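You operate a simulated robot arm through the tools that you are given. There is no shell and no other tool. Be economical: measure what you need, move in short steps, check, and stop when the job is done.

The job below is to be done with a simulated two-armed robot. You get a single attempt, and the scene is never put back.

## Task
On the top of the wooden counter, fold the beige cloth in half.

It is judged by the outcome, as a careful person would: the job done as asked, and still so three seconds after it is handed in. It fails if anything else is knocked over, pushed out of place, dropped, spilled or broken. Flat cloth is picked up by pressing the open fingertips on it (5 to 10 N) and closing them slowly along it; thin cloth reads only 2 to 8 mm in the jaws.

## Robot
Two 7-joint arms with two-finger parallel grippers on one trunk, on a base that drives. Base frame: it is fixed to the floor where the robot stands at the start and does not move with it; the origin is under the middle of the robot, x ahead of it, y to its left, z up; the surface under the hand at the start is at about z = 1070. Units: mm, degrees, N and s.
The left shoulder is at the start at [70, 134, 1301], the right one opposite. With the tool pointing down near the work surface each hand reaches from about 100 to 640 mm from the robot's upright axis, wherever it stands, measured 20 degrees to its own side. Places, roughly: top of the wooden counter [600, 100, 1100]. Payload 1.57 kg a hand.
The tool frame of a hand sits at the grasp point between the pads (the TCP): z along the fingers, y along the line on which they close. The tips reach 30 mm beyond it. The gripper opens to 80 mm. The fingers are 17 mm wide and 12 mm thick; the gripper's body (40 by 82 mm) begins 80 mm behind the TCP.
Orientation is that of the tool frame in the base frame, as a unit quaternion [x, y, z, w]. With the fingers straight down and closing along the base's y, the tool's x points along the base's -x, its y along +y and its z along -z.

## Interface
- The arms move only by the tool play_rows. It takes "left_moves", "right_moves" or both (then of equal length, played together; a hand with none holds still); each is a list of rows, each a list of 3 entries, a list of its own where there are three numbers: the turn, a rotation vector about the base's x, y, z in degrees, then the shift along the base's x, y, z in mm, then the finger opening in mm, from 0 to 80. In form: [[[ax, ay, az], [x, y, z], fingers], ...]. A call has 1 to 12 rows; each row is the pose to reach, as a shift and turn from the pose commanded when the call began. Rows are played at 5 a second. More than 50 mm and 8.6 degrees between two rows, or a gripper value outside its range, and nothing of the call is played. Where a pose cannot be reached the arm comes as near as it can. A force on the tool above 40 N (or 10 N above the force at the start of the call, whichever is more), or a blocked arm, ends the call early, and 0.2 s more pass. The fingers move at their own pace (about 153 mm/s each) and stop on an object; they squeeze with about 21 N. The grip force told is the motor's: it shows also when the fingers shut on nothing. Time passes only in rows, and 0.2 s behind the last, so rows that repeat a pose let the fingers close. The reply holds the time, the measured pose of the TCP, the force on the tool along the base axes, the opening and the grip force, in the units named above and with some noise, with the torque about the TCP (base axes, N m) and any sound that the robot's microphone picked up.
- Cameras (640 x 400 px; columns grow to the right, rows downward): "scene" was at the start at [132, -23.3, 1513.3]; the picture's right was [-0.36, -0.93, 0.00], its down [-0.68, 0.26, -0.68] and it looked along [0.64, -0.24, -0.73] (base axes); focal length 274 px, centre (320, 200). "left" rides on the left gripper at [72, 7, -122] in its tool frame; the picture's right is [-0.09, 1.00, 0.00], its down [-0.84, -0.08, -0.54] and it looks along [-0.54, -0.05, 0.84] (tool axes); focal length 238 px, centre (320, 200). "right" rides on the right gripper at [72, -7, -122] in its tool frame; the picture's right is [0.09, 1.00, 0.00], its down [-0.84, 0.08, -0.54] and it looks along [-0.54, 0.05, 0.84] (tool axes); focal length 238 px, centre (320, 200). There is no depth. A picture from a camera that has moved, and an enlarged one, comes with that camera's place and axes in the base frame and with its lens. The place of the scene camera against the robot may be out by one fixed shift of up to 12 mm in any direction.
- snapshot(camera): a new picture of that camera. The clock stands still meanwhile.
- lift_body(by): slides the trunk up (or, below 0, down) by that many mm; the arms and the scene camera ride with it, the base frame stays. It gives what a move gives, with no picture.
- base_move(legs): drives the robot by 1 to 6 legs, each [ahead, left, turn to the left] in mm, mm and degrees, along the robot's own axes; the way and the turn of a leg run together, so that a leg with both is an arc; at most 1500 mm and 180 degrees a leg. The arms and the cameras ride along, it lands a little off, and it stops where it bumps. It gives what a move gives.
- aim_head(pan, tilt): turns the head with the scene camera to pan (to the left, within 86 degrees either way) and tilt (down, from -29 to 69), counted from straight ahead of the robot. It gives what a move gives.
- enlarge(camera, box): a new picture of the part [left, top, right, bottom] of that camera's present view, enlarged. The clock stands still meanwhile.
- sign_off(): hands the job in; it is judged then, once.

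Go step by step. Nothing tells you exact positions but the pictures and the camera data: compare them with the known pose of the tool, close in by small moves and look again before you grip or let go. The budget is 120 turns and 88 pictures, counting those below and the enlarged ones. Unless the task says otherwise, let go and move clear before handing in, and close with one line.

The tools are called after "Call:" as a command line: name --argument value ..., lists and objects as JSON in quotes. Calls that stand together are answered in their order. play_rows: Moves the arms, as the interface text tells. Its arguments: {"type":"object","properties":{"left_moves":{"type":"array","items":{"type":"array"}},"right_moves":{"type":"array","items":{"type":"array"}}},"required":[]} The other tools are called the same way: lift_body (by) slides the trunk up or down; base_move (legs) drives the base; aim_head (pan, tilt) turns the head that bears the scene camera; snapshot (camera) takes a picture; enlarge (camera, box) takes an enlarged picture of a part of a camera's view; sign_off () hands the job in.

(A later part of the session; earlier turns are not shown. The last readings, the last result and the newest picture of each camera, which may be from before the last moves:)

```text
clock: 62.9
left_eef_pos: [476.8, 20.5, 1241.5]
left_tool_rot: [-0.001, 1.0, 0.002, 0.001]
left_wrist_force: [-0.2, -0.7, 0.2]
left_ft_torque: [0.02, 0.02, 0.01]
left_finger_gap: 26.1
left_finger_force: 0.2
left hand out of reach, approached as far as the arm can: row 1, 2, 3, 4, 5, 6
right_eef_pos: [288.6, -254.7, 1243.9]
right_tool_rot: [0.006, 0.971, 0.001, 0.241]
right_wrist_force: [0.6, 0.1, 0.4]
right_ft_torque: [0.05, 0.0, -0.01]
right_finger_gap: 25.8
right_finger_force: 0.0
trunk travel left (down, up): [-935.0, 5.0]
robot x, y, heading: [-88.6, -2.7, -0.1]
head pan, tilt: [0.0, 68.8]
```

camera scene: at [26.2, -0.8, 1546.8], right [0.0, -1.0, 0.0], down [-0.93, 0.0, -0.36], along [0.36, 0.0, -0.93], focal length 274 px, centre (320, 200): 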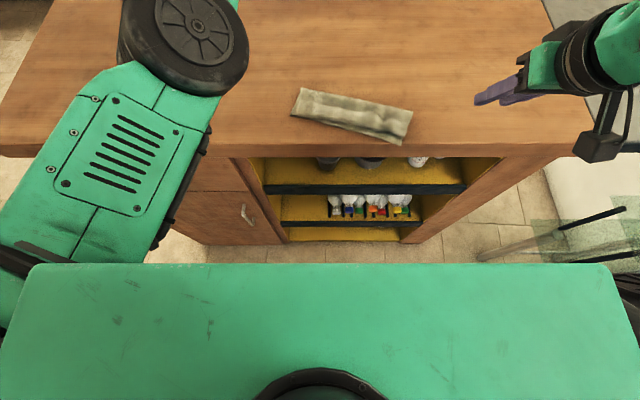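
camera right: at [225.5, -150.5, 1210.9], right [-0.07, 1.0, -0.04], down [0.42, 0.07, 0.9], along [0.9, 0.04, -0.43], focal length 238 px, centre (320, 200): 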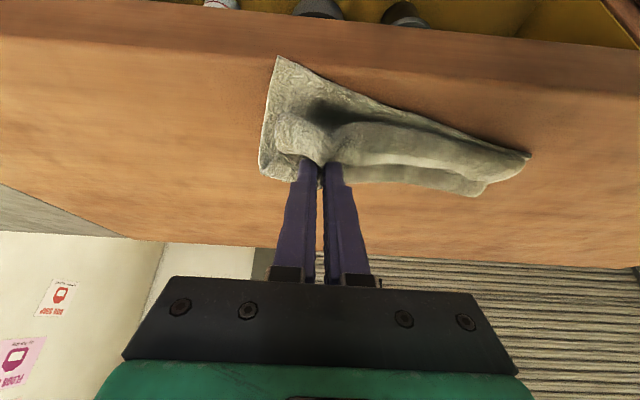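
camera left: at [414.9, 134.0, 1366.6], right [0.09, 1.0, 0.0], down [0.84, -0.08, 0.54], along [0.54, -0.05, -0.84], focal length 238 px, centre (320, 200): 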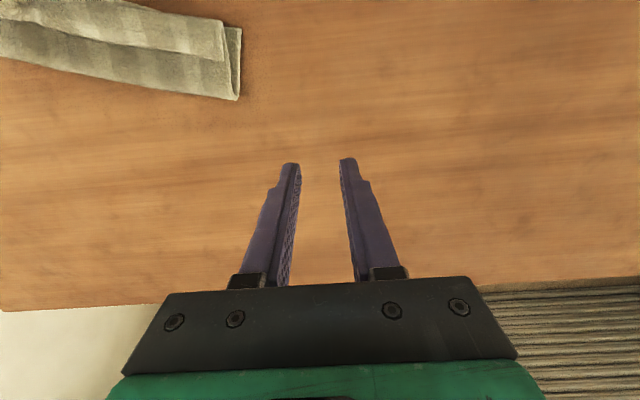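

Call:
play_rows --left_moves '[[[0, 0, 0], [0, 0, -25], 26], [[0, 0, 0], [0, 0, -50], 26], [[0, 0, 0], [-8, -2, -75], 26], [[0, 0, 0], [-18, -4, -90], 26], [[0, 0, 0], [-28, -6, -95], 26]]'

Call:
snapshot --camera "scene"

Call:
snapshot --camera "left"

```text
clock: 64.1
left_eef_pos: [451.7, 15.8, 1146.0]
left_tool_rot: [-0.002, 1.0, 0.002, 0.002]
left_wrist_force: [-0.9, -0.2, 0.0]
left_ft_torque: [-0.01, 0.0, 0.02]
left_finger_gap: 25.7
left_finger_force: 0.1
right_eef_pos: [289.8, -253.8, 1244.1]
right_tool_rot: [0.006, 0.971, 0.001, 0.24]
right_wrist_force: [-0.2, -0.4, 0.2]
right_ft_torque: [0.01, 0.01, 0.01]
right_finger_gap: 25.9
right_finger_force: 0.1
trunk travel left (down, up): [-935.0, 5.0]
robot x, y, heading: [-90.4, -0.5, -0.1]
head pan, tilt: [0.0, 68.8]
```

```text
30 pictures are left
camera scene: at [24.2, 4.9, 1547.0], right [0.0, -1.0, 0.0], down [-0.93, 0.0, -0.36], along [0.36, 0.0, -0.93], focal length 274 px, centre (320, 200)
```

scene: 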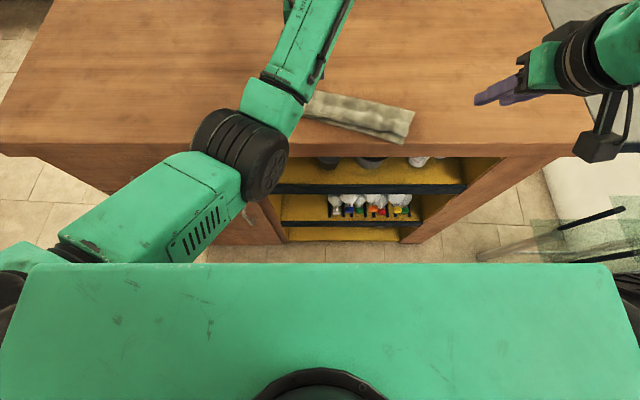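

```text
29 pictures are left
camera left: at [377.5, 20.4, 1268.4], right [0.09, 1.0, 0.0], down [0.83, -0.07, 0.55], along [0.54, -0.04, -0.84], focal length 238 px, centre (320, 200)
```

left: 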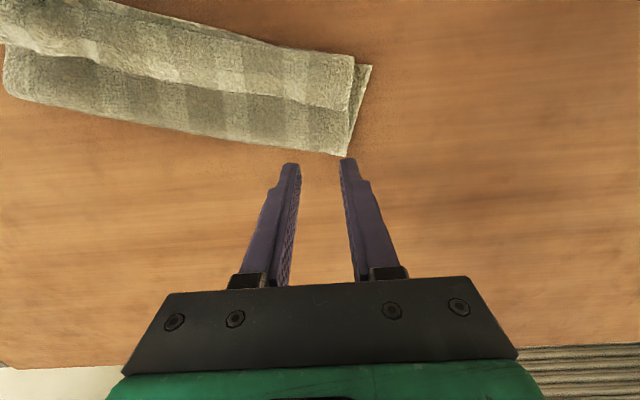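

The left hand now reaches the fold's left end. I turn both hands −14° to align with the fold and bring the right hand over the fold's right end, at about (389,-171).

Call:
play_rows --left_moves '[[[0, 0, -3], [-2, -1, 0], 26], [[0, 0, -6], [-4, -2, 0], 26], [[0, 0, -9], [-6, -3, 0], 26], [[0, 0, -12], [-8, -4, 0], 26], [[0, 0, -14], [-8, -4, 0], 26], [[0, 0, -14], [-8, -4, 0], 26]]' --right_moves '[[[0.6, 5, -2.4], [25, 10, 0], 26], [[1.2, 10, -4.9], [50, 25, -10], 26], [[1.9, 15.5, -7.6], [72, 45, -30], 26], [[2.6, 21.5, -10.5], [88, 65, -50], 26], [[3.4, 27.9, -13.7], [97, 80, -70], 26], [[3.4, 27.9, -13.7], [99, 83, -88], 26]]'

Call:
snapshot --camera "right"

Call:
snapshot --camera "left"

```text
clock: 65.5
left_eef_pos: [447.5, 11.6, 1143.1]
left_tool_rot: [0.12, 0.993, 0.004, 0.0]
left_wrist_force: [0.0, -0.5, -0.3]
left_ft_torque: [-0.04, -0.02, -0.01]
left_finger_gap: 26.0
left_finger_force: 0.1
left hand out of reach, approached as far as the arm can: row 1, 2, 3, 4, 5, 6
right_eef_pos: [388.3, -171.9, 1156.0]
right_tool_rot: [0.128, 0.992, 0.0, -0.001]
right_wrist_force: [-1.3, -0.7, -0.3]
right_ft_torque: [0.02, 0.04, 0.02]
right_finger_gap: 26.1
right_finger_force: 0.0
trunk travel left (down, up): [-935.0, 5.0]
robot x, y, heading: [-88.5, -2.5, -0.3]
head pan, tilt: [0.0, 68.8]
```

```text
28 pictures are left
camera right: at [319.3, -158.9, 1277.2], right [0.16, 0.99, 0.0], down [0.83, -0.14, 0.54], along [0.53, -0.09, -0.84], focal length 238 px, centre (320, 200)
```

right: 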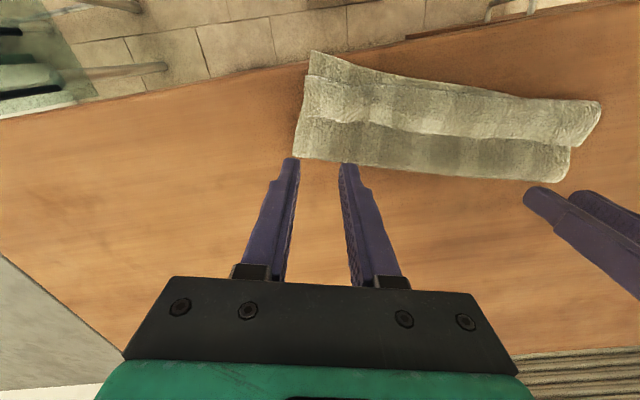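

```text
27 pictures are left
camera left: at [378.7, 32.8, 1265.0], right [0.33, 0.95, 0.01], down [0.79, -0.28, 0.54], along [0.51, -0.17, -0.84], focal length 238 px, centre (320, 200)
```

left: 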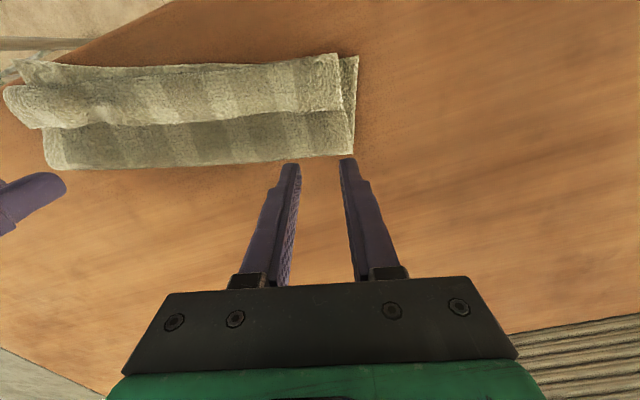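

The fold runs from (462,37) to (399,-196) and both hands are aligned with it. I lower both onto the fold.

Call:
play_rows --left_moves '[[[0, 0, 0], [0, 0, -10], 28], [[0, 0, 0], [0, 0, -20], 28], [[0, 0, 0], [0, 0, -30], 28], [[0, 0, 0], [0, 0, -35], 28], [[0, 0, 0], [0, 0, -37], 28]]' --right_moves '[[[0, 0, 0], [9, 5, -15], 28], [[0, 0, 0], [9, 5, -30], 28], [[0, 0, 0], [9, 5, -42], 28], [[0, 0, 0], [9, 5, -47], 28], [[0, 0, 0], [9, 5, -49], 28]]'

```text
clock: 66.7
left_eef_pos: [450.3, 14.9, 1109.7]
left_tool_rot: [0.116, 0.993, 0.005, 0.005]
left_wrist_force: [0.1, -1.1, 1.2]
left_ft_torque: [-0.01, -0.02, 0.01]
left_finger_gap: 27.9
left_finger_force: 0.1
right_eef_pos: [396.6, -165.3, 1107.8]
right_tool_rot: [0.129, 0.992, -0.001, -0.001]
right_wrist_force: [0.0, 0.5, 3.4]
right_ft_torque: [0.03, 0.0, -0.04]
right_finger_gap: 27.9
right_finger_force: 0.2
trunk travel left (down, up): [-935.0, 5.0]
robot x, y, heading: [-87.7, 0.4, -0.0]
head pan, tilt: [0.0, 68.8]
```

Call:
play_rows --left_moves '[[[0, 0, 0], [-4, -1, -2], 28], [[0, 0, 0], [-4, -1, -5], 28], [[0, 0, 0], [-4, -1, -6], 28]]' --right_moves '[[[0, 0, 0], [0, 0, -2], 28], [[0, 0, 0], [0, 0, -4], 28], [[0, 0, 0], [0, 0, -4.5], 28]]'

```text
clock: 67.5
left_eef_pos: [447.5, 18.8, 1105.6]
left_tool_rot: [0.112, 0.994, 0.007, 0.009]
left_wrist_force: [1.8, -2.1, 6.4]
left_ft_torque: [-0.09, 0.02, 0.0]
left_finger_gap: 27.9
left_finger_force: 0.0
right_eef_pos: [396.9, -165.2, 1105.6]
right_tool_rot: [0.128, 0.992, 0.0, 0.001]
right_wrist_force: [3.6, -0.1, 17.3]
right_ft_torque: [0.21, -0.13, -0.04]
right_finger_gap: 28.2
right_finger_force: 0.0
trunk travel left (down, up): [-935.0, 5.0]
robot x, y, heading: [-86.9, 0.5, -0.2]
head pan, tilt: [0.0, 68.8]
```

The left hand drifted outward by about 5 mm. I raise it slightly, shift it inward and press again.

Call:
play_rows --left_moves '[[[0, 0, 0], [0, 0, 6], 28], [[0, 0, 0], [0, -5, 6], 28], [[0, 0, 0], [0, -9, 6], 28], [[0, 0, 0], [0, -9, 2], 28], [[0, 0, 0], [0, -9, -1], 28], [[0, 0, 0], [0, -9, -2.5], 28]]' --right_moves '[[[0, 0, 0], [0, 0, 0.5], 28], [[0, 0, 0], [0, 0, 1], 28], [[0, 0, 0], [0, 0, 1], 28], [[0, 0, 0], [0, 0, 1], 28], [[0, 0, 0], [0, 0, 1], 28], [[0, 0, 0], [0, 0, 1], 28]]'

Call:
snapshot --camera "left"

```text
clock: 68.9
left_eef_pos: [445.4, 8.9, 1104.8]
left_tool_rot: [0.112, 0.994, 0.009, 0.011]
left_wrist_force: [1.4, 1.9, 28.9]
left_ft_torque: [-0.24, 0.19, 0.02]
left_finger_gap: 27.7
left_finger_force: 0.0
right_eef_pos: [392.7, -165.8, 1105.9]
right_tool_rot: [0.127, 0.992, -0.002, -0.001]
right_wrist_force: [2.1, -0.2, 6.7]
right_ft_torque: [0.06, -0.02, 0.0]
right_finger_gap: 27.6
right_finger_force: 0.0
trunk travel left (down, up): [-935.0, 5.0]
robot x, y, heading: [-89.1, -0.0, 0.0]
head pan, tilt: [0.0, 68.8]
```

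```text
26 pictures are left
camera left: at [373.4, 29.0, 1225.5], right [0.31, 0.95, 0.02], down [0.79, -0.27, 0.56], along [0.53, -0.16, -0.83], focal length 238 px, centre (320, 200)
```

left: 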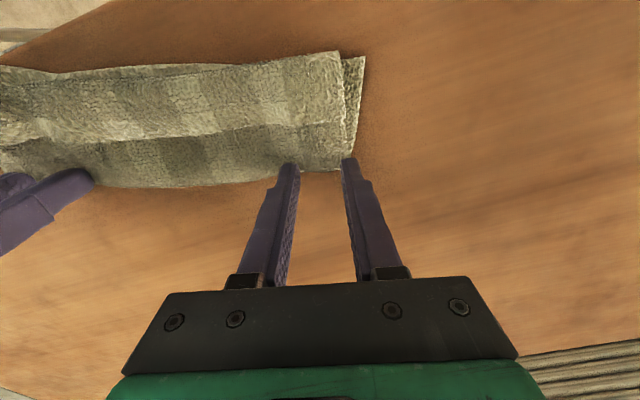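

The left outer finger sits right on the corner and presses too hard. I move it 7 mm further in and reduce the force.

Call:
play_rows --left_moves '[[[0, 0, 0], [0, 0, 8], 28], [[0, 0, 0], [-3, -4, 9], 28], [[0, 0, 0], [-5, -8, 9], 28], [[0, 0, 0], [-5, -8, 5], 28], [[0, 0, 0], [-5, -8, 3], 28]]'

Call:
snapshot --camera "left"

Call:
snapshot --camera "right"

```text
clock: 70.1
left_eef_pos: [442.3, 0.4, 1106.0]
left_tool_rot: [0.112, 0.994, 0.007, 0.008]
left_wrist_force: [0.0, -0.9, 4.4]
left_ft_torque: [0.01, -0.02, -0.04]
left_finger_gap: 27.8
left_finger_force: 0.0
right_eef_pos: [394.1, -166.4, 1104.1]
right_tool_rot: [0.128, 0.992, -0.001, 0.0]
right_wrist_force: [-3.1, 0.8, 10.3]
right_ft_torque: [0.05, 0.14, 0.0]
right_finger_gap: 27.5
right_finger_force: 0.0
trunk travel left (down, up): [-935.0, 5.0]
robot x, y, heading: [-84.8, -1.9, -0.0]
head pan, tilt: [0.0, 68.8]
```

```text
25 pictures are left
camera left: at [371.5, 21.0, 1227.8], right [0.31, 0.95, 0.02], down [0.79, -0.27, 0.55], along [0.53, -0.16, -0.83], focal length 238 px, centre (320, 200)
```

left: 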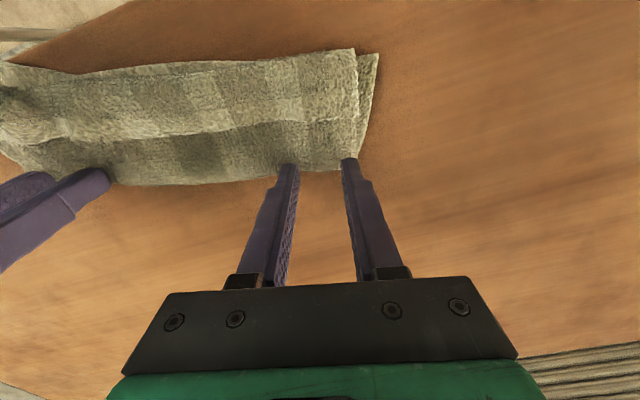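

```text
24 pictures are left
camera right: at [325.3, -153.9, 1226.5], right [0.16, 0.99, 0.0], down [0.83, -0.14, 0.54], along [0.53, -0.09, -0.84], focal length 238 px, centre (320, 200)
```

right: 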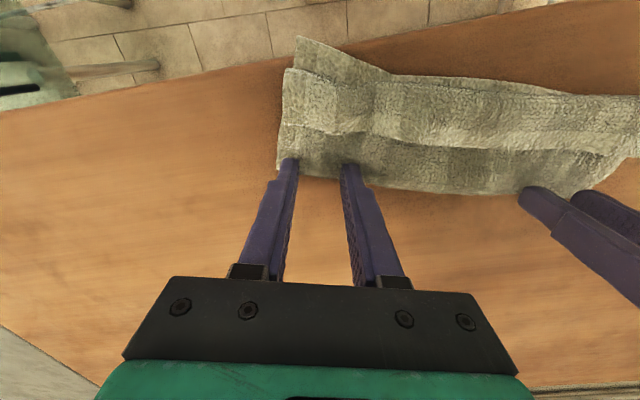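

Both hands are well placed on the fold. I press a little more and close slowly.

Call:
play_rows --left_moves '[[[0, 0, 0], [0, 0, -1.5], 28], [[0, 0, 0], [0, 0, -2], 26], [[0, 0, 0], [0, 0, -2], 23], [[0, 0, 0], [0, 0, -2], 20], [[0, 0, 0], [0, 0, -2], 17], [[0, 0, 0], [0, 0, -2], 14], [[0, 0, 0], [0, 0, -2], 11], [[0, 0, 0], [0, 0, -2], 8], [[0, 0, 0], [0, 0, -2], 5], [[0, 0, 0], [0, 0, -2], 2], [[0, 0, 0], [0, 0, -2], 0], [[0, 0, 0], [0, 0, -2], 0]]' --right_moves '[[[0, 0, 0], [0, 0, -0.5], 28], [[0, 0, 0], [0, 0, -0.5], 26], [[0, 0, 0], [0, 0, -0.5], 23], [[0, 0, 0], [0, 0, -0.5], 20], [[0, 0, 0], [0, 0, -0.5], 17], [[0, 0, 0], [0, 0, -0.5], 14], [[0, 0, 0], [0, 0, -0.5], 11], [[0, 0, 0], [0, 0, -0.5], 8], [[0, 0, 0], [0, 0, -0.5], 5], [[0, 0, 0], [0, 0, -0.5], 2], [[0, 0, 0], [0, 0, -0.5], 0], [[0, 0, 0], [0, 0, -0.5], 0]]'

```text
clock: 72.7
left_eef_pos: [439.1, 1.1, 1103.9]
left_tool_rot: [0.111, 0.994, 0.009, 0.009]
left_wrist_force: [1.7, -7.1, 33.0]
left_ft_torque: [-0.17, 0.19, 0.0]
left_finger_gap: 8.7
left_finger_force: 20.9
right_eef_pos: [392.4, -164.6, 1105.5]
right_tool_rot: [0.127, 0.992, 0.0, 0.0]
right_wrist_force: [1.8, 7.0, 6.3]
right_ft_torque: [0.25, -0.02, 0.01]
right_finger_gap: 5.1
right_finger_force: 21.5
trunk travel left (down, up): [-935.0, 5.0]
robot x, y, heading: [-87.3, -1.0, 0.0]
head pan, tilt: [0.0, 68.8]
```

Both hands hold the fold, reading 8.7 and 5.1 mm. I lift the cloth clear so the layers and hem hang freely.

Call:
play_rows --left_moves '[[[0, 0, 0], [2, 0, 12], 0], [[0, 0, 0], [5, 0, 26], 0], [[0, 0, 0], [10, 0, 42], 0], [[0, 0, 0], [16, 0, 58], 0], [[0, 0, 0], [23, 0, 74], 0], [[0, 0, 0], [30, 0, 90], 0], [[0, 0, 0], [38, 0, 105], 0], [[0, 0, 0], [45, 0, 120], 0], [[0, 0, 0], [45, 0, 120], 0], [[0, 0, 0], [45, 0, 120], 0]]' --right_moves '[[[0, 0, 0], [2, 0, 12], 0], [[0, 0, 0], [5, 0, 26], 0], [[0, 0, 0], [10, 0, 42], 0], [[0, 0, 0], [16, 0, 58], 0], [[0, 0, 0], [23, 0, 74], 0], [[0, 0, 0], [30, 0, 90], 0], [[0, 0, 0], [38, 0, 105], 0], [[0, 0, 0], [45, 0, 120], 0], [[0, 0, 0], [45, 0, 120], 0], [[0, 0, 0], [45, 0, 120], 0]]'

Call:
snapshot --camera "left"

Call:
snapshot --camera "right"

Call:
snapshot --camera "scene"

```text
clock: 74.9
left_eef_pos: [484.0, -11.8, 1219.1]
left_tool_rot: [0.123, 0.992, -0.001, 0.008]
left_wrist_force: [-0.3, -0.4, 0.2]
left_ft_torque: [0.01, 0.01, 0.02]
left_finger_gap: 5.4
left_finger_force: 20.9
right_eef_pos: [436.8, -169.7, 1223.2]
right_tool_rot: [0.126, 0.992, -0.001, -0.002]
right_wrist_force: [-0.5, -0.1, 0.3]
right_ft_torque: [-0.02, -0.01, 0.0]
right_finger_gap: 4.7
right_finger_force: 21.0
right hand out of reach, approached as far as the arm can: row 8, 9, 10
trunk travel left (down, up): [-935.0, 5.0]
robot x, y, heading: [-88.1, 2.4, 0.2]
head pan, tilt: [0.0, 68.8]
```

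```text
23 pictures are left
camera left: at [414.1, 10.9, 1340.1], right [0.33, 0.94, 0.0], down [0.78, -0.28, 0.55], along [0.52, -0.18, -0.83], focal length 238 px, centre (320, 200)
```

left: 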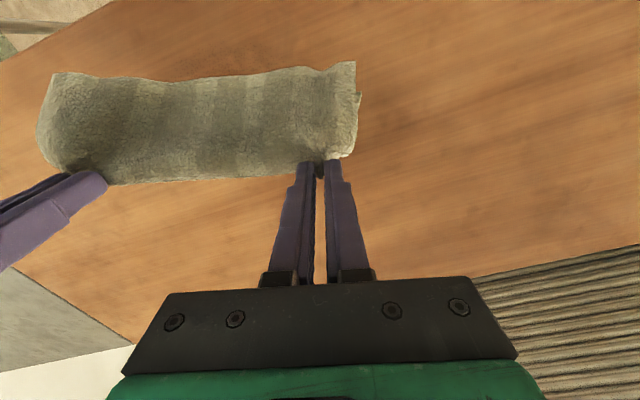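

```text
22 pictures are left
camera right: at [367.3, -157.0, 1343.9], right [0.16, 0.99, 0.0], down [0.83, -0.14, 0.54], along [0.53, -0.09, -0.84], focal length 238 px, centre (320, 200)
```

right: 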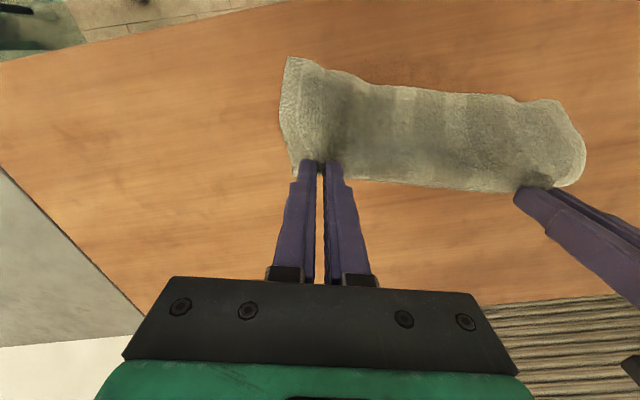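

```text
21 pictures are left
camera scene: at [24.7, 4.7, 1547.0], right [0.0, -1.0, 0.0], down [-0.93, 0.0, -0.36], along [0.36, 0.0, -0.93], focal length 274 px, centre (320, 200)
```

scene: 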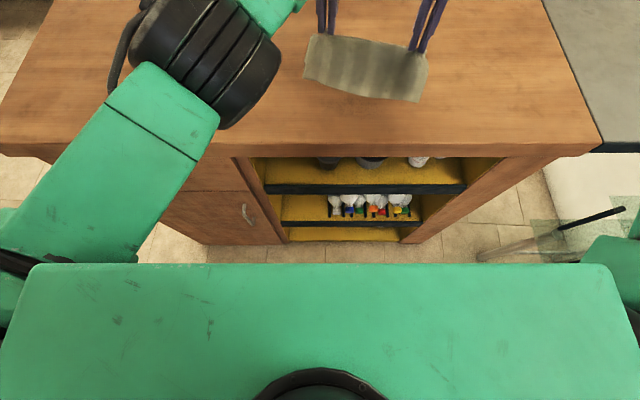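

The cloth hangs neatly with the hem straight. I lay it back down by lowering the hands in steps while driving the base slowly forward, so the loose edges trail toward me.

Call:
play_rows --left_moves '[[[0, 0, 0], [0, 0, -12], 0], [[0, 0, 0], [0, 0, -24], 0], [[0, 0, 0], [0, 0, -34], 0], [[0, 0, 0], [0, 0, -34], 0]]' --right_moves '[[[0, 0, 0], [0, 0, -14], 0], [[0, 0, 0], [0, 0, -28], 0], [[0, 0, 0], [0, 0, -38], 0], [[0, 0, 0], [0, 0, -38], 0]]'

Call:
base_move --legs '[[22, 0, 0]]'

Call:
play_rows --left_moves '[[[0, 0, 0], [5, -2, -8], 0], [[0, 0, 0], [8, -3, -16], 0], [[0, 0, 0], [10, -4, -24], 0]]' --right_moves '[[[0, 0, 0], [3, -2, -8], 0], [[0, 0, 0], [6, -3, -16], 0], [[0, 0, 0], [9, -4, -24], 0]]'

Call:
snapshot --camera "scene"

```text
clock: 75.9
left_eef_pos: [484.0, -11.1, 1184.2]
left_tool_rot: [0.121, 0.993, 0.001, 0.001]
left_wrist_force: [-0.7, -0.3, 0.9]
left_ft_torque: [-0.03, 0.03, 0.01]
left_finger_gap: 5.5
left_finger_force: 20.3
right_eef_pos: [433.4, -170.0, 1184.0]
right_tool_rot: [0.128, 0.992, 0.0, -0.001]
right_wrist_force: [-0.6, 0.6, -0.3]
right_ft_torque: [0.03, 0.03, -0.01]
right_finger_gap: 4.7
right_finger_force: 20.8
trunk travel left (down, up): [-935.0, 5.0]
robot x, y, heading: [-88.7, -0.8, -0.3]
head pan, tilt: [0.0, 68.8]
```

```text
clock: 76.7
left_eef_pos: [500.6, -10.3, 1188.5]
left_tool_rot: [0.12, 0.993, 0.002, 0.004]
left_wrist_force: [-0.7, -0.8, -0.5]
left_ft_torque: [-0.02, -0.07, 0.04]
left_finger_gap: 5.4
left_finger_force: 20.9
right_eef_pos: [450.7, -168.8, 1188.0]
right_tool_rot: [0.126, 0.992, 0.0, 0.001]
right_wrist_force: [0.5, 1.5, 1.2]
right_ft_torque: [-0.03, -0.05, 0.02]
right_finger_gap: 4.3
right_finger_force: 20.8
trunk travel left (down, up): [-935.0, 5.0]
robot x, y, heading: [-67.8, -0.5, -0.1]
head pan, tilt: [0.0, 68.8]
```

```text
clock: 77.5
left_eef_pos: [505.9, -12.6, 1167.1]
left_tool_rot: [0.121, 0.993, 0.0, 0.002]
left_wrist_force: [-1.3, -4.4, 0.7]
left_ft_torque: [-0.16, 0.01, 0.0]
left_finger_gap: 5.7
left_finger_force: 20.8
left hand out of reach, approached as far as the arm can: row 1, 2, 3
right_eef_pos: [454.9, -176.5, 1164.6]
right_tool_rot: [0.128, 0.992, 0.0, 0.001]
right_wrist_force: [0.5, 4.8, 0.5]
right_ft_torque: [0.09, -0.01, -0.03]
right_finger_gap: 4.9
right_finger_force: 21.2
right hand out of reach, approached as far as the arm can: row 2, 3
trunk travel left (down, up): [-935.0, 5.0]
robot x, y, heading: [-67.1, -2.3, 0.1]
head pan, tilt: [0.0, 68.8]
```

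```text
20 pictures are left
camera scene: at [45.6, 6.1, 1547.1], right [0.0, -1.0, 0.0], down [-0.93, 0.0, -0.36], along [0.36, 0.0, -0.93], focal length 274 px, centre (320, 200)
```

scene: 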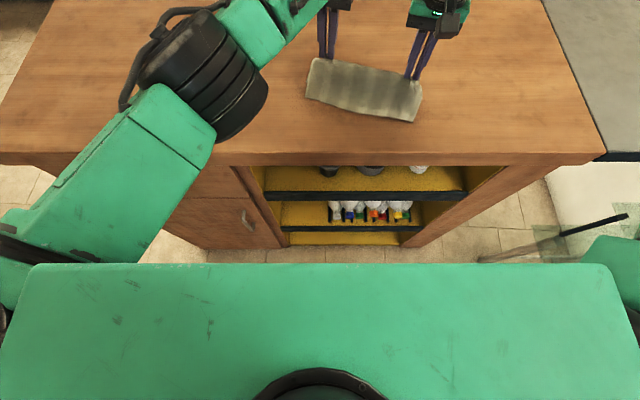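

It is laying down well. I continue alternating forward drives and lowering.

Call:
base_move --legs '[[22, 0, 0]]'

Call:
play_rows --left_moves '[[[0, 0, 0], [0, 0, -9], 0], [[0, 0, 0], [0, 0, -18], 0], [[0, 0, 0], [0, 0, -26], 0]]' --right_moves '[[[0, 0, 0], [0, 3, -8], 0], [[0, 0, 0], [0, 4, -16], 0], [[0, 0, 0], [0, 4, -24], 0]]'

Call:
base_move --legs '[[22, 0, 0]]'

Call:
play_rows --left_moves '[[[0, 0, 0], [0, 0, -8], 0], [[0, 0, 0], [0, 0, -16], 0], [[0, 0, 0], [0, 0, -22], 0]]' --right_moves '[[[0, 0, 0], [0, 0, -8], 0], [[0, 0, 0], [0, 0, -16], 0], [[0, 0, 0], [0, 0, -22], 0]]'

Call:
snapshot --camera "scene"

```text
clock: 78.3
left_eef_pos: [524.0, -13.2, 1167.6]
left_tool_rot: [0.121, 0.993, 0.001, 0.004]
left_wrist_force: [-1.3, -5.2, 0.1]
left_ft_torque: [-0.2, 0.0, 0.05]
left_finger_gap: 5.7
left_finger_force: 21.8
right_eef_pos: [473.9, -178.5, 1165.3]
right_tool_rot: [0.127, 0.992, 0.001, 0.002]
right_wrist_force: [0.4, 4.7, 0.6]
right_ft_torque: [0.14, -0.15, 0.02]
right_finger_gap: 4.8
right_finger_force: 21.3
trunk travel left (down, up): [-935.0, 5.0]
robot x, y, heading: [-47.7, 1.7, -0.1]
head pan, tilt: [0.0, 68.8]
```

```text
clock: 79.1
left_eef_pos: [527.1, -14.8, 1141.2]
left_tool_rot: [0.122, 0.993, 0.001, 0.003]
left_wrist_force: [-2.6, -5.3, -0.1]
left_ft_torque: [-0.17, 0.06, 0.01]
left_finger_gap: 5.3
left_finger_force: 21.4
right_eef_pos: [470.9, -178.2, 1142.1]
right_tool_rot: [0.127, 0.992, 0.002, 0.002]
right_wrist_force: [2.2, 6.5, 0.5]
right_ft_torque: [0.17, -0.08, -0.02]
right_finger_gap: 4.7
right_finger_force: 21.5
right hand out of reach, approached as far as the arm can: row 2, 3
trunk travel left (down, up): [-935.0, 5.0]
robot x, y, heading: [-45.5, 1.7, 0.0]
head pan, tilt: [0.0, 68.8]
```

```text
clock: 79.9
left_eef_pos: [546.2, -12.7, 1143.8]
left_tool_rot: [0.122, 0.993, 0.001, 0.003]
left_wrist_force: [-2.7, -7.1, -0.4]
left_ft_torque: [-0.21, 0.01, 0.03]
left_finger_gap: 5.7
left_finger_force: 21.2
right_eef_pos: [489.1, -178.4, 1144.2]
right_tool_rot: [0.128, 0.992, 0.001, 0.002]
right_wrist_force: [2.2, 7.1, 0.7]
right_ft_torque: [0.22, -0.09, -0.01]
right_finger_gap: 4.6
right_finger_force: 20.8
trunk travel left (down, up): [-935.0, 5.0]
robot x, y, heading: [-22.6, 0.2, 0.2]
head pan, tilt: [0.0, 68.8]
```

```text
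clock: 80.7
left_eef_pos: [549.1, -14.4, 1120.2]
left_tool_rot: [0.121, 0.993, -0.001, 0.002]
left_wrist_force: [-4.0, -11.6, 1.1]
left_ft_torque: [-0.3, 0.1, 0.07]
left_finger_gap: 5.9
left_finger_force: 21.4
right_eef_pos: [489.3, -180.9, 1122.5]
right_tool_rot: [0.127, 0.992, 0.003, 0.003]
right_wrist_force: [2.8, 10.8, -0.4]
right_ft_torque: [0.35, -0.12, 0.0]
right_finger_gap: 4.9
right_finger_force: 20.9
right hand out of reach, approached as far as the arm can: row 2, 3
trunk travel left (down, up): [-935.0, 5.0]
robot x, y, heading: [-23.6, -0.8, 0.1]
head pan, tilt: [0.0, 68.8]
```

```text
19 pictures are left
camera scene: at [88.8, 4.6, 1547.1], right [0.0, -1.0, 0.0], down [-0.93, 0.0, -0.36], along [0.36, 0.0, -0.93], focal length 274 px, centre (320, 200)
```

scene: 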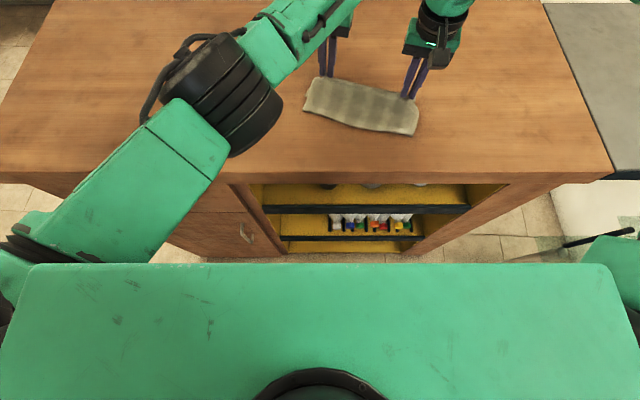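

Hand spacing has grown and the cloth is taut, so I bring the left hand in slightly, lower to the table, then open slowly.

Call:
play_rows --left_moves '[[[0, 0, 0], [-3, -5, -4], 0], [[0, 0, 0], [-4, -9, -8], 0], [[0, 0, 0], [-4, -9, -13], 0], [[0, 0, 0], [-4, -9, -13], 0]]' --right_moves '[[[0, 0, 0], [0, 0, -4], 0], [[0, 0, 0], [0, 0, -9], 0], [[0, 0, 0], [0, 0, -15], 0], [[0, 0, 0], [0, 0, -15], 0]]'

Call:
base_move --legs '[[12, 0, 0]]'

Call:
enlarge --camera "scene" --box '[280, 40, 440, 140]'

```text
clock: 81.7
left_eef_pos: [546.2, -22.3, 1107.2]
left_tool_rot: [0.121, 0.993, -0.001, 0.002]
left_wrist_force: [-1.1, -5.8, 5.1]
left_ft_torque: [-0.11, 0.0, 0.01]
left_finger_gap: 5.9
left_finger_force: 21.4
right_eef_pos: [484.2, -184.3, 1109.7]
right_tool_rot: [0.128, 0.992, 0.003, 0.001]
right_wrist_force: [2.0, 4.7, 0.8]
right_ft_torque: [0.18, -0.08, -0.01]
right_finger_gap: 4.8
right_finger_force: 20.8
right hand out of reach, approached as far as the arm can: row 2, 3, 4
trunk travel left (down, up): [-935.0, 5.0]
robot x, y, heading: [-25.0, -0.4, 0.1]
head pan, tilt: [0.0, 68.8]
```

```text
clock: 82.5
left_eef_pos: [555.5, -22.2, 1107.2]
left_tool_rot: [0.121, 0.993, 0.001, 0.003]
left_wrist_force: [-1.7, -4.1, 3.1]
left_ft_torque: [-0.14, 0.04, 0.02]
left_finger_gap: 5.3
left_finger_force: 21.4
right_eef_pos: [495.2, -184.2, 1110.3]
right_tool_rot: [0.127, 0.992, 0.003, 0.003]
right_wrist_force: [1.6, 5.0, -0.2]
right_ft_torque: [0.19, -0.09, 0.0]
right_finger_gap: 4.7
right_finger_force: 20.8
trunk travel left (down, up): [-935.0, 5.0]
robot x, y, heading: [-7.8, -0.5, -0.0]
head pan, tilt: [0.0, 68.8]
```

```text
4.00 times, centred on (360, 90) of scene
camera zoom: at [98.8, 4.9, 1547.1], right [0.0, -1.0, 0.0], down [-0.93, 0.0, -0.36], along [0.36, 0.0, -0.93], focal length 1096 px, centre (160, 640)
```

zoom: 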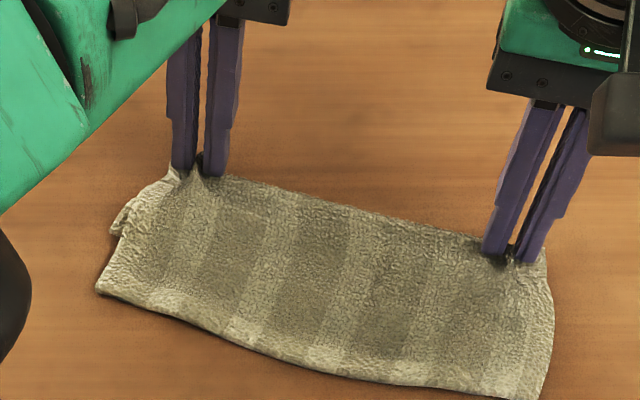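

The cloth lies flat with the top layer fully laid out. I lower the right hand the last few millimetres and open both slowly, then lift straight up.

Call:
play_rows --left_moves '[[[0, 0, 0], [0, 0, 0], 0], [[0, 0, 0], [0, 0, 0], 4], [[0, 0, 0], [0, 0, 0], 8], [[0, 0, 0], [0, 0, 0], 12], [[0, 0, 0], [0, 0, 0], 16], [[0, 0, 0], [0, 0, 0], 20], [[0, 0, 0], [0, 0, 0], 24], [[0, 0, 0], [0, 0, 12], 26], [[0, 0, 0], [0, 0, 30], 26], [[0, 0, 0], [0, 0, 60], 26], [[0, 0, 0], [5, 0, 95], 26]]' --right_moves '[[[0, 0, 0], [0, 0, -3.5], 0], [[0, 0, 0], [0, 0, -3.5], 4], [[0, 0, 0], [0, 0, -3.5], 8], [[0, 0, 0], [0, 0, -3.5], 12], [[0, 0, 0], [0, 0, -3.5], 16], [[0, 0, 0], [0, 0, -3.5], 20], [[0, 0, 0], [0, 0, -3.5], 24], [[0, 0, 0], [0, 0, 12], 26], [[0, 0, 0], [0, 0, 30], 26], [[0, 0, 0], [0, 0, 60], 26], [[0, 0, 0], [-5, -20, 95], 26]]'

Call:
enlarge --camera "scene" --box '[280, 40, 440, 140]'

Call:
snapshot --camera "left"

Call:
snapshot --camera "right"

```text
clock: 84.9
left_eef_pos: [560.0, -20.5, 1203.7]
left_tool_rot: [0.121, 0.993, 0.001, 0.003]
left_wrist_force: [-1.5, 0.1, -0.2]
left_ft_torque: [0.02, -0.03, -0.01]
left_finger_gap: 26.1
left_finger_force: 0.0
right_eef_pos: [491.6, -206.0, 1207.5]
right_tool_rot: [0.127, 0.992, 0.002, 0.001]
right_wrist_force: [0.8, 0.0, 0.0]
right_ft_torque: [0.02, -0.01, 0.01]
right_finger_gap: 26.1
right_finger_force: 0.0
trunk travel left (down, up): [-935.0, 5.0]
robot x, y, heading: [-8.4, -0.7, -0.3]
head pan, tilt: [0.0, 68.8]
```

```text
4.00 times, centred on (360, 90) of scene
camera zoom: at [100.0, 4.2, 1547.1], right [0.0, -1.0, 0.0], down [-0.93, 0.0, -0.36], along [0.36, 0.0, -0.93], focal length 1096 px, centre (160, 640)
```

zoom: 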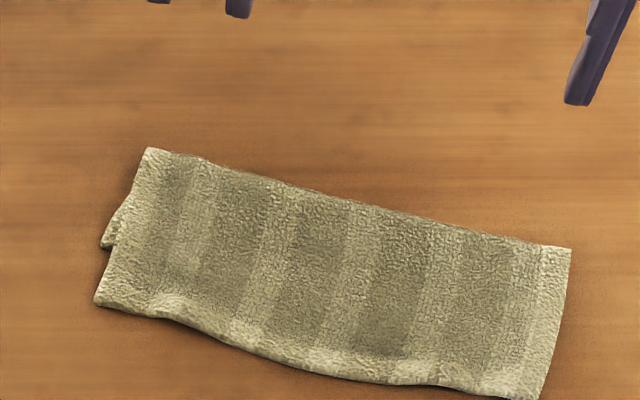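

```text
16 pictures are left
camera left: at [489.9, 2.8, 1325.9], right [0.33, 0.94, 0.0], down [0.79, -0.28, 0.55], along [0.52, -0.18, -0.84], focal length 238 px, centre (320, 200)
```

left: 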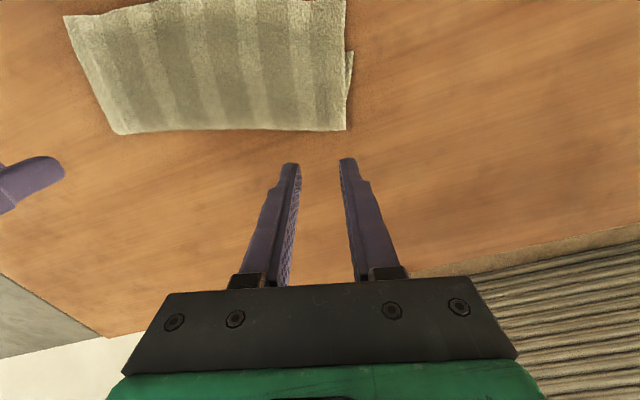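

```text
15 pictures are left
camera right: at [421.5, -194.2, 1328.5], right [0.16, 0.99, 0.0], down [0.83, -0.14, 0.54], along [0.54, -0.08, -0.84], focal length 238 px, centre (320, 200)
```

right: 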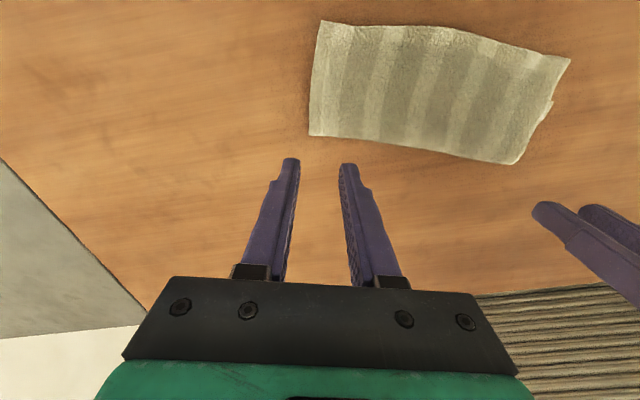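

It looks like a clean fold. I check the near edge closely to see how well the two layers' edges line up.

Call:
enlarge --camera "scene" --box '[296, 84, 376, 134]'

Call:
enlarge --camera "right" --box '[290, 0, 590, 180]'

```text
8.00 times, centred on (336, 109) of scene
camera zoom: at [100.0, 4.2, 1547.1], right [0.0, -1.0, 0.0], down [-0.93, 0.0, -0.36], along [0.36, 0.0, -0.93], focal length 2192 px, centre (192, 928)
```

zoom: 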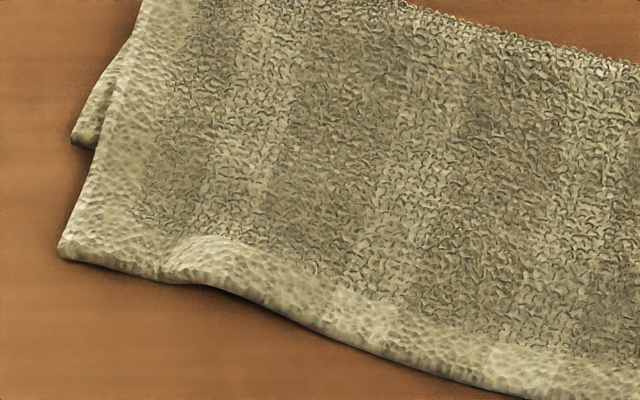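

```text
2.13 times, centred on (440, 90) of right
camera zoom: at [421.5, -194.2, 1328.5], right [0.16, 0.99, 0.0], down [0.83, -0.14, 0.54], along [0.54, -0.08, -0.84], focal length 508 px, centre (64, 435)
```

zoom: 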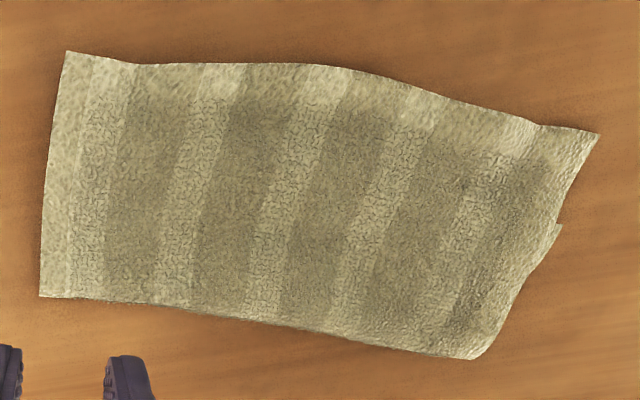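

The top layer overhangs the bottom one by about 17 mm on the right and 30 mm on the left. I can even this out by lifting again, pinching the top layer slightly inside the fold so the fold line shifts, so I move above those points.

Call:
play_rows --left_moves '[[[0, 0, 0], [-5, 2, -20], 26], [[0, 0, 0], [-10, 3, -40], 26], [[0, 0, 0], [-15, 4.5, -60], 26], [[0, 0, -2], [-15, 4.5, -75], 26], [[0, 0, -2], [-15, 4.5, -80], 26]]' --right_moves '[[[0, 0, 0], [2, 6, -20], 26], [[0, 0, 0], [4, 12, -40], 26], [[0, 0, 0], [6.5, 19, -60], 26], [[0, 0, -2], [6.5, 19, -78], 26], [[0, 0, -2], [6.5, 19, -83], 26]]'

Call:
snapshot --camera "left"

Call:
snapshot --camera "right"

```text
clock: 86.1
left_eef_pos: [548.3, -18.2, 1120.8]
left_tool_rot: [0.139, 0.99, 0.001, 0.002]
left_wrist_force: [-0.3, -0.1, 1.2]
left_ft_torque: [0.0, -0.02, 0.03]
left_finger_gap: 25.8
left_finger_force: 0.1
right_eef_pos: [498.3, -187.0, 1120.4]
right_tool_rot: [0.144, 0.99, 0.001, 0.001]
right_wrist_force: [-0.5, -0.4, 0.3]
right_ft_torque: [0.0, 0.0, 0.01]
right_finger_gap: 26.1
right_finger_force: 0.0
trunk travel left (down, up): [-935.0, 5.0]
robot x, y, heading: [-9.8, 0.7, 0.1]
head pan, tilt: [0.0, 68.8]
```

```text
12 pictures are left
camera left: at [479.6, 7.5, 1243.5], right [0.36, 0.93, 0.0], down [0.78, -0.3, 0.54], along [0.51, -0.2, -0.84], focal length 238 px, centre (320, 200)
```

left: 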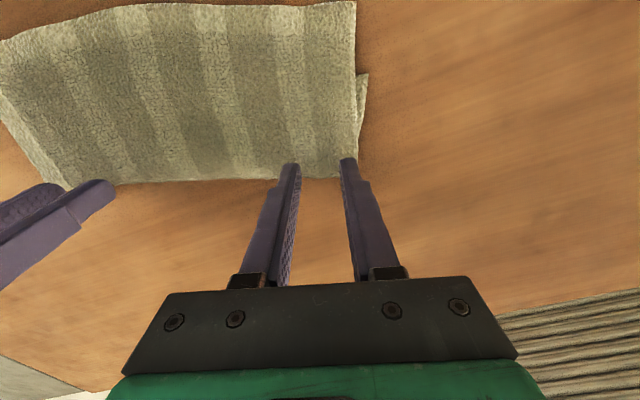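

```text
11 pictures are left
camera right: at [429.7, -172.6, 1242.0], right [0.2, 0.98, 0.0], down [0.82, -0.17, 0.54], along [0.53, -0.1, -0.84], focal length 238 px, centre (320, 200)
```

right: 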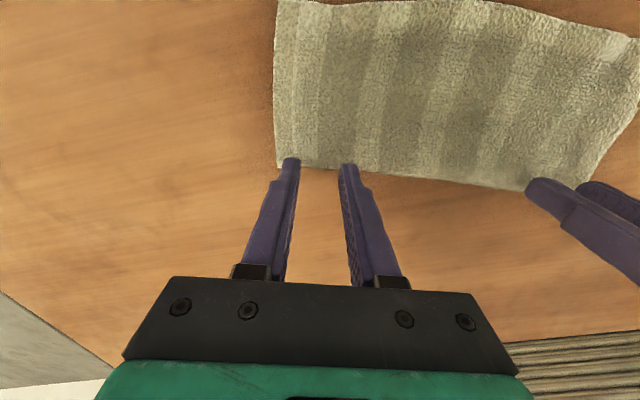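

Positions check out: pinch depth is about 18 mm on the left and 11 mm on the right. I lower to light contact.

Call:
play_rows --left_moves '[[[0, 0, 0], [0, -2, -7], 26], [[0, 0, 0], [-1, -2, -13], 26], [[0, 0, 0], [-1, -2, -15.5], 26], [[0, 0, 0], [-1, -2, -16], 26]]' --right_moves '[[[0, 0, 0], [0, 0, -7], 26], [[0, 0, 0], [0, 0, -12], 26], [[0, 0, 0], [0, 0, -14.5], 26], [[0, 0, 0], [0, 0, -15], 26]]'

```text
clock: 87.1
left_eef_pos: [548.0, -18.6, 1105.6]
left_tool_rot: [0.138, 0.99, 0.001, 0.002]
left_wrist_force: [0.9, 0.2, 6.2]
left_ft_torque: [0.0, -0.06, 0.01]
left_finger_gap: 25.9
left_finger_force: 0.1
right_eef_pos: [497.2, -186.4, 1107.3]
right_tool_rot: [0.144, 0.99, 0.003, 0.002]
right_wrist_force: [0.8, 0.7, 2.5]
right_ft_torque: [0.07, -0.03, 0.0]
right_finger_gap: 26.1
right_finger_force: 0.1
trunk travel left (down, up): [-935.0, 5.0]
robot x, y, heading: [-9.9, -0.4, 0.1]
head pan, tilt: [0.0, 68.8]
```

Call:
play_rows --left_moves '[[[0, 0, 0], [0, 0, -0.5], 26], [[0, 0, 0], [0, 0, -0.5], 24], [[0, 0, 0], [0, 0, -0.5], 21], [[0, 0, 0], [0, 0, -0.5], 18], [[0, 0, 0], [0, 0, -0.5], 15], [[0, 0, 0], [0, 0, -0.5], 12], [[0, 0, 0], [0, 0, -0.5], 9], [[0, 0, 0], [0, 0, -0.5], 6], [[0, 0, 0], [0, 0, -0.5], 3], [[0, 0, 0], [0, 0, -0.5], 0], [[0, 0, 0], [0, 0, -0.5], 0]]' --right_moves '[[[0, 0, 0], [0, 0, -2], 26], [[0, 0, 0], [0, 0, -2], 24], [[0, 0, 0], [0, 0, -2], 21], [[0, 0, 0], [0, 0, -2], 18], [[0, 0, 0], [0, 0, -2], 15], [[0, 0, 0], [0, 0, -2], 12], [[0, 0, 0], [0, 0, -2], 9], [[0, 0, 0], [0, 0, -2], 6], [[0, 0, 0], [0, 0, -2], 3], [[0, 0, 0], [0, 0, -2], 0], [[0, 0, 0], [0, 0, -2], 0]]'

```text
clock: 89.5
left_eef_pos: [545.8, -20.2, 1105.6]
left_tool_rot: [0.14, 0.99, 0.0, 0.003]
left_wrist_force: [-1.4, -7.7, 9.0]
left_ft_torque: [-0.23, 0.1, 0.04]
left_finger_gap: 6.0
left_finger_force: 21.0
right_eef_pos: [495.7, -185.7, 1106.8]
right_tool_rot: [0.144, 0.99, 0.003, 0.003]
right_wrist_force: [2.8, 8.7, 5.4]
right_ft_torque: [0.27, -0.13, -0.08]
right_finger_gap: 4.3
right_finger_force: 20.4
trunk travel left (down, up): [-935.0, 5.0]
robot x, y, heading: [-13.2, 0.1, 0.1]
head pan, tilt: [0.0, 68.8]
```

Both are gripped, at 6.0 and 4.3 mm. I lift, drive the base back 60 mm, and look at the hanging cloth.

Call:
play_rows --left_moves '[[[0, 0, 0], [0, 0, 12], 0], [[0, 0, 0], [0, 0, 25], 0], [[0, 0, 0], [0, 0, 40], 0], [[0, 0, 0], [0, 0, 55], 0], [[0, 0, 0], [0, 0, 70], 0], [[0, 0, 0], [0, 0, 85], 0], [[0, 0, 0], [0, 0, 100], 0], [[0, 0, 0], [0, 0, 110], 0], [[0, 0, 0], [0, 0, 110], 0]]' --right_moves '[[[0, 0, 0], [0, 0, 12], 0], [[0, 0, 0], [0, 0, 25], 0], [[0, 0, 0], [0, 0, 40], 0], [[0, 0, 0], [0, 0, 55], 0], [[0, 0, 0], [0, 0, 70], 0], [[0, 0, 0], [0, 0, 85], 0], [[0, 0, 0], [0, 0, 100], 0], [[0, 0, 0], [0, 0, 110], 0], [[0, 0, 0], [0, 0, 110], 0]]'

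Call:
base_move --legs '[[-60, 0, 0]]'

Call:
enlarge --camera "scene" --box '[270, 0, 450, 112]'

```text
clock: 91.5
left_eef_pos: [548.0, -20.0, 1215.6]
left_tool_rot: [0.138, 0.99, 0.001, 0.001]
left_wrist_force: [-1.9, -6.4, 0.2]
left_ft_torque: [-0.21, 0.04, 0.02]
left_finger_gap: 5.5
left_finger_force: 20.9
right_eef_pos: [498.5, -186.1, 1215.1]
right_tool_rot: [0.144, 0.99, 0.003, 0.001]
right_wrist_force: [2.0, 6.0, 0.5]
right_ft_torque: [0.22, -0.09, -0.06]
right_finger_gap: 4.3
right_finger_force: 21.2
trunk travel left (down, up): [-935.0, 5.0]
robot x, y, heading: [-12.1, -0.8, 0.0]
head pan, tilt: [0.0, 68.8]
```

```text
clock: 92.5
left_eef_pos: [498.3, -19.5, 1208.7]
left_tool_rot: [0.138, 0.99, -0.001, -0.004]
left_wrist_force: [-1.6, -6.8, -0.8]
left_ft_torque: [-0.19, 0.17, 0.02]
left_finger_gap: 5.5
left_finger_force: 20.4
right_eef_pos: [450.7, -185.3, 1209.4]
right_tool_rot: [0.144, 0.99, 0.001, -0.003]
right_wrist_force: [2.8, 6.1, 0.0]
right_ft_torque: [0.18, 0.04, 0.02]
right_finger_gap: 4.3
right_finger_force: 20.6
trunk travel left (down, up): [-935.0, 5.0]
robot x, y, heading: [-72.9, 4.3, 0.2]
head pan, tilt: [0.0, 68.8]
```

```text
3.56 times, centred on (360, 56) of scene
camera zoom: at [57.0, 4.8, 1545.8], right [0.0, -1.0, 0.0], down [-0.94, 0.0, -0.35], along [0.35, 0.0, -0.94], focal length 974 px, centre (178, 712)
```

zoom: 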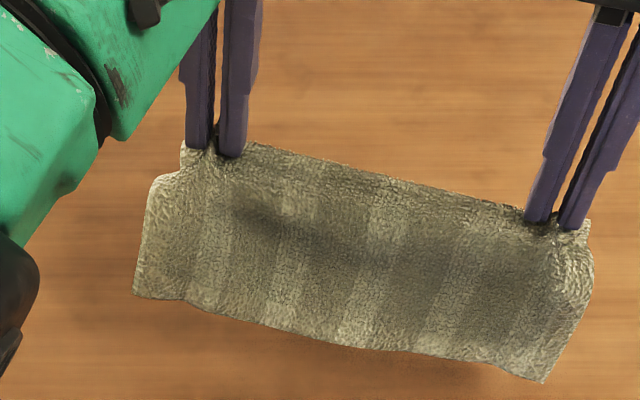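

The front layer hangs well. I lay it down again with the same alternation of lowering and driving forward.

Call:
play_rows --left_moves '[[[0, 0, 0], [0, -2, -10], 0], [[0, 0, 0], [0, -3, -22], 0], [[0, 0, 0], [0, -3, -22], 0]]' --right_moves '[[[0, 0, 0], [0, 2, -10], 0], [[0, 0, 0], [0, 3, -22], 0], [[0, 0, 0], [0, 3, -22], 0]]'

Call:
base_move --legs '[[20, 0, 0]]'

Call:
play_rows --left_moves '[[[0, 0, 0], [0, 0, -8], 0], [[0, 0, 0], [0, 0, -16], 0], [[0, 0, 0], [0, 0, -24], 0]]' --right_moves '[[[0, 0, 0], [0, 0, -8], 0], [[0, 0, 0], [0, 0, -16], 0], [[0, 0, 0], [0, 0, -24], 0]]'

Call:
base_move --legs '[[22, 0, 0]]'

Call:
play_rows --left_moves '[[[0, 0, 0], [0, 0, -8], 0], [[0, 0, 0], [0, 0, -16], 0], [[0, 0, 0], [0, 0, -24], 0]]' --right_moves '[[[0, 0, 0], [0, 0, -8], 0], [[0, 0, 0], [0, 0, -16], 0], [[0, 0, 0], [0, 0, -24], 0]]'

Call:
base_move --legs '[[22, 0, 0]]'

```text
clock: 93.3
left_eef_pos: [491.1, -23.0, 1193.4]
left_tool_rot: [0.138, 0.99, 0.0, 0.001]
left_wrist_force: [-0.8, -0.9, 0.2]
left_ft_torque: [-0.04, 0.02, 0.0]
left_finger_gap: 5.6
left_finger_force: 20.4
right_eef_pos: [441.5, -183.7, 1190.7]
right_tool_rot: [0.144, 0.99, 0.001, 0.002]
right_wrist_force: [0.1, 1.2, -1.5]
right_ft_torque: [0.0, -0.01, -0.02]
right_finger_gap: 3.8
right_finger_force: 21.6
trunk travel left (down, up): [-935.0, 5.0]
robot x, y, heading: [-68.3, 2.7, -0.0]
head pan, tilt: [0.0, 68.8]
```

```text
clock: 94.0
left_eef_pos: [501.9, -23.5, 1196.4]
left_tool_rot: [0.139, 0.99, 0.0, 0.004]
left_wrist_force: [-0.4, -0.8, 1.0]
left_ft_torque: [-0.04, -0.06, 0.0]
left_finger_gap: 5.5
left_finger_force: 21.6
right_eef_pos: [455.6, -183.5, 1193.8]
right_tool_rot: [0.144, 0.99, 0.002, 0.004]
right_wrist_force: [-0.8, 1.5, -0.2]
right_ft_torque: [0.03, -0.08, 0.02]
right_finger_gap: 3.9
right_finger_force: 21.3
trunk travel left (down, up): [-935.0, 5.0]
robot x, y, heading: [-47.3, 0.4, -0.2]
head pan, tilt: [0.0, 68.8]
```

```text
clock: 94.8
left_eef_pos: [506.7, -22.2, 1169.8]
left_tool_rot: [0.138, 0.99, 0.001, 0.002]
left_wrist_force: [-0.5, -0.5, 0.1]
left_ft_torque: [-0.06, -0.02, 0.02]
left_finger_gap: 5.5
left_finger_force: 21.1
right_eef_pos: [460.0, -183.9, 1167.7]
right_tool_rot: [0.145, 0.989, 0.002, 0.001]
right_wrist_force: [-0.1, 1.4, -0.7]
right_ft_torque: [0.02, 0.01, -0.01]
right_finger_gap: 4.0
right_finger_force: 20.9
trunk travel left (down, up): [-935.0, 5.0]
robot x, y, heading: [-48.6, -1.7, -0.1]
head pan, tilt: [0.0, 68.8]
```

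```text
clock: 95.7
left_eef_pos: [525.4, -23.8, 1171.4]
left_tool_rot: [0.139, 0.99, 0.0, 0.004]
left_wrist_force: [-1.0, -0.2, 0.7]
left_ft_torque: [-0.03, -0.03, 0.01]
left_finger_gap: 5.8
left_finger_force: 20.5
right_eef_pos: [478.3, -182.2, 1169.4]
right_tool_rot: [0.145, 0.989, 0.002, 0.004]
right_wrist_force: [-0.5, 2.1, 0.1]
right_ft_torque: [-0.01, -0.08, -0.05]
right_finger_gap: 4.0
right_finger_force: 21.0
trunk travel left (down, up): [-935.0, 5.0]
robot x, y, heading: [-27.6, -0.5, -0.2]
head pan, tilt: [0.0, 68.8]
```

```text
clock: 96.5
left_eef_pos: [528.8, -22.0, 1146.3]
left_tool_rot: [0.139, 0.99, 0.0, 0.002]
left_wrist_force: [-0.5, -1.7, -0.7]
left_ft_torque: [-0.09, 0.03, -0.02]
left_finger_gap: 5.5
left_finger_force: 20.7
right_eef_pos: [481.9, -184.1, 1143.2]
right_tool_rot: [0.144, 0.99, 0.003, 0.002]
right_wrist_force: [0.5, 2.1, -0.5]
right_ft_torque: [0.05, 0.01, -0.02]
right_finger_gap: 3.6
right_finger_force: 20.8
trunk travel left (down, up): [-935.0, 5.0]
robot x, y, heading: [-26.1, -1.9, -0.1]
head pan, tilt: [0.0, 68.8]
```

```text
clock: 97.2
left_eef_pos: [546.9, -22.7, 1149.3]
left_tool_rot: [0.139, 0.99, 0.0, 0.003]
left_wrist_force: [-0.7, -0.7, 1.0]
left_ft_torque: [-0.07, -0.03, 0.0]
left_finger_gap: 5.6
left_finger_force: 20.9
right_eef_pos: [499.7, -184.9, 1145.6]
right_tool_rot: [0.145, 0.989, 0.002, 0.003]
right_wrist_force: [-0.5, 2.1, 0.5]
right_ft_torque: [0.03, -0.09, -0.05]
right_finger_gap: 3.7
right_finger_force: 21.3
trunk travel left (down, up): [-935.0, 5.0]
robot x, y, heading: [-10.0, 1.9, -0.1]
head pan, tilt: [0.0, 68.8]
```

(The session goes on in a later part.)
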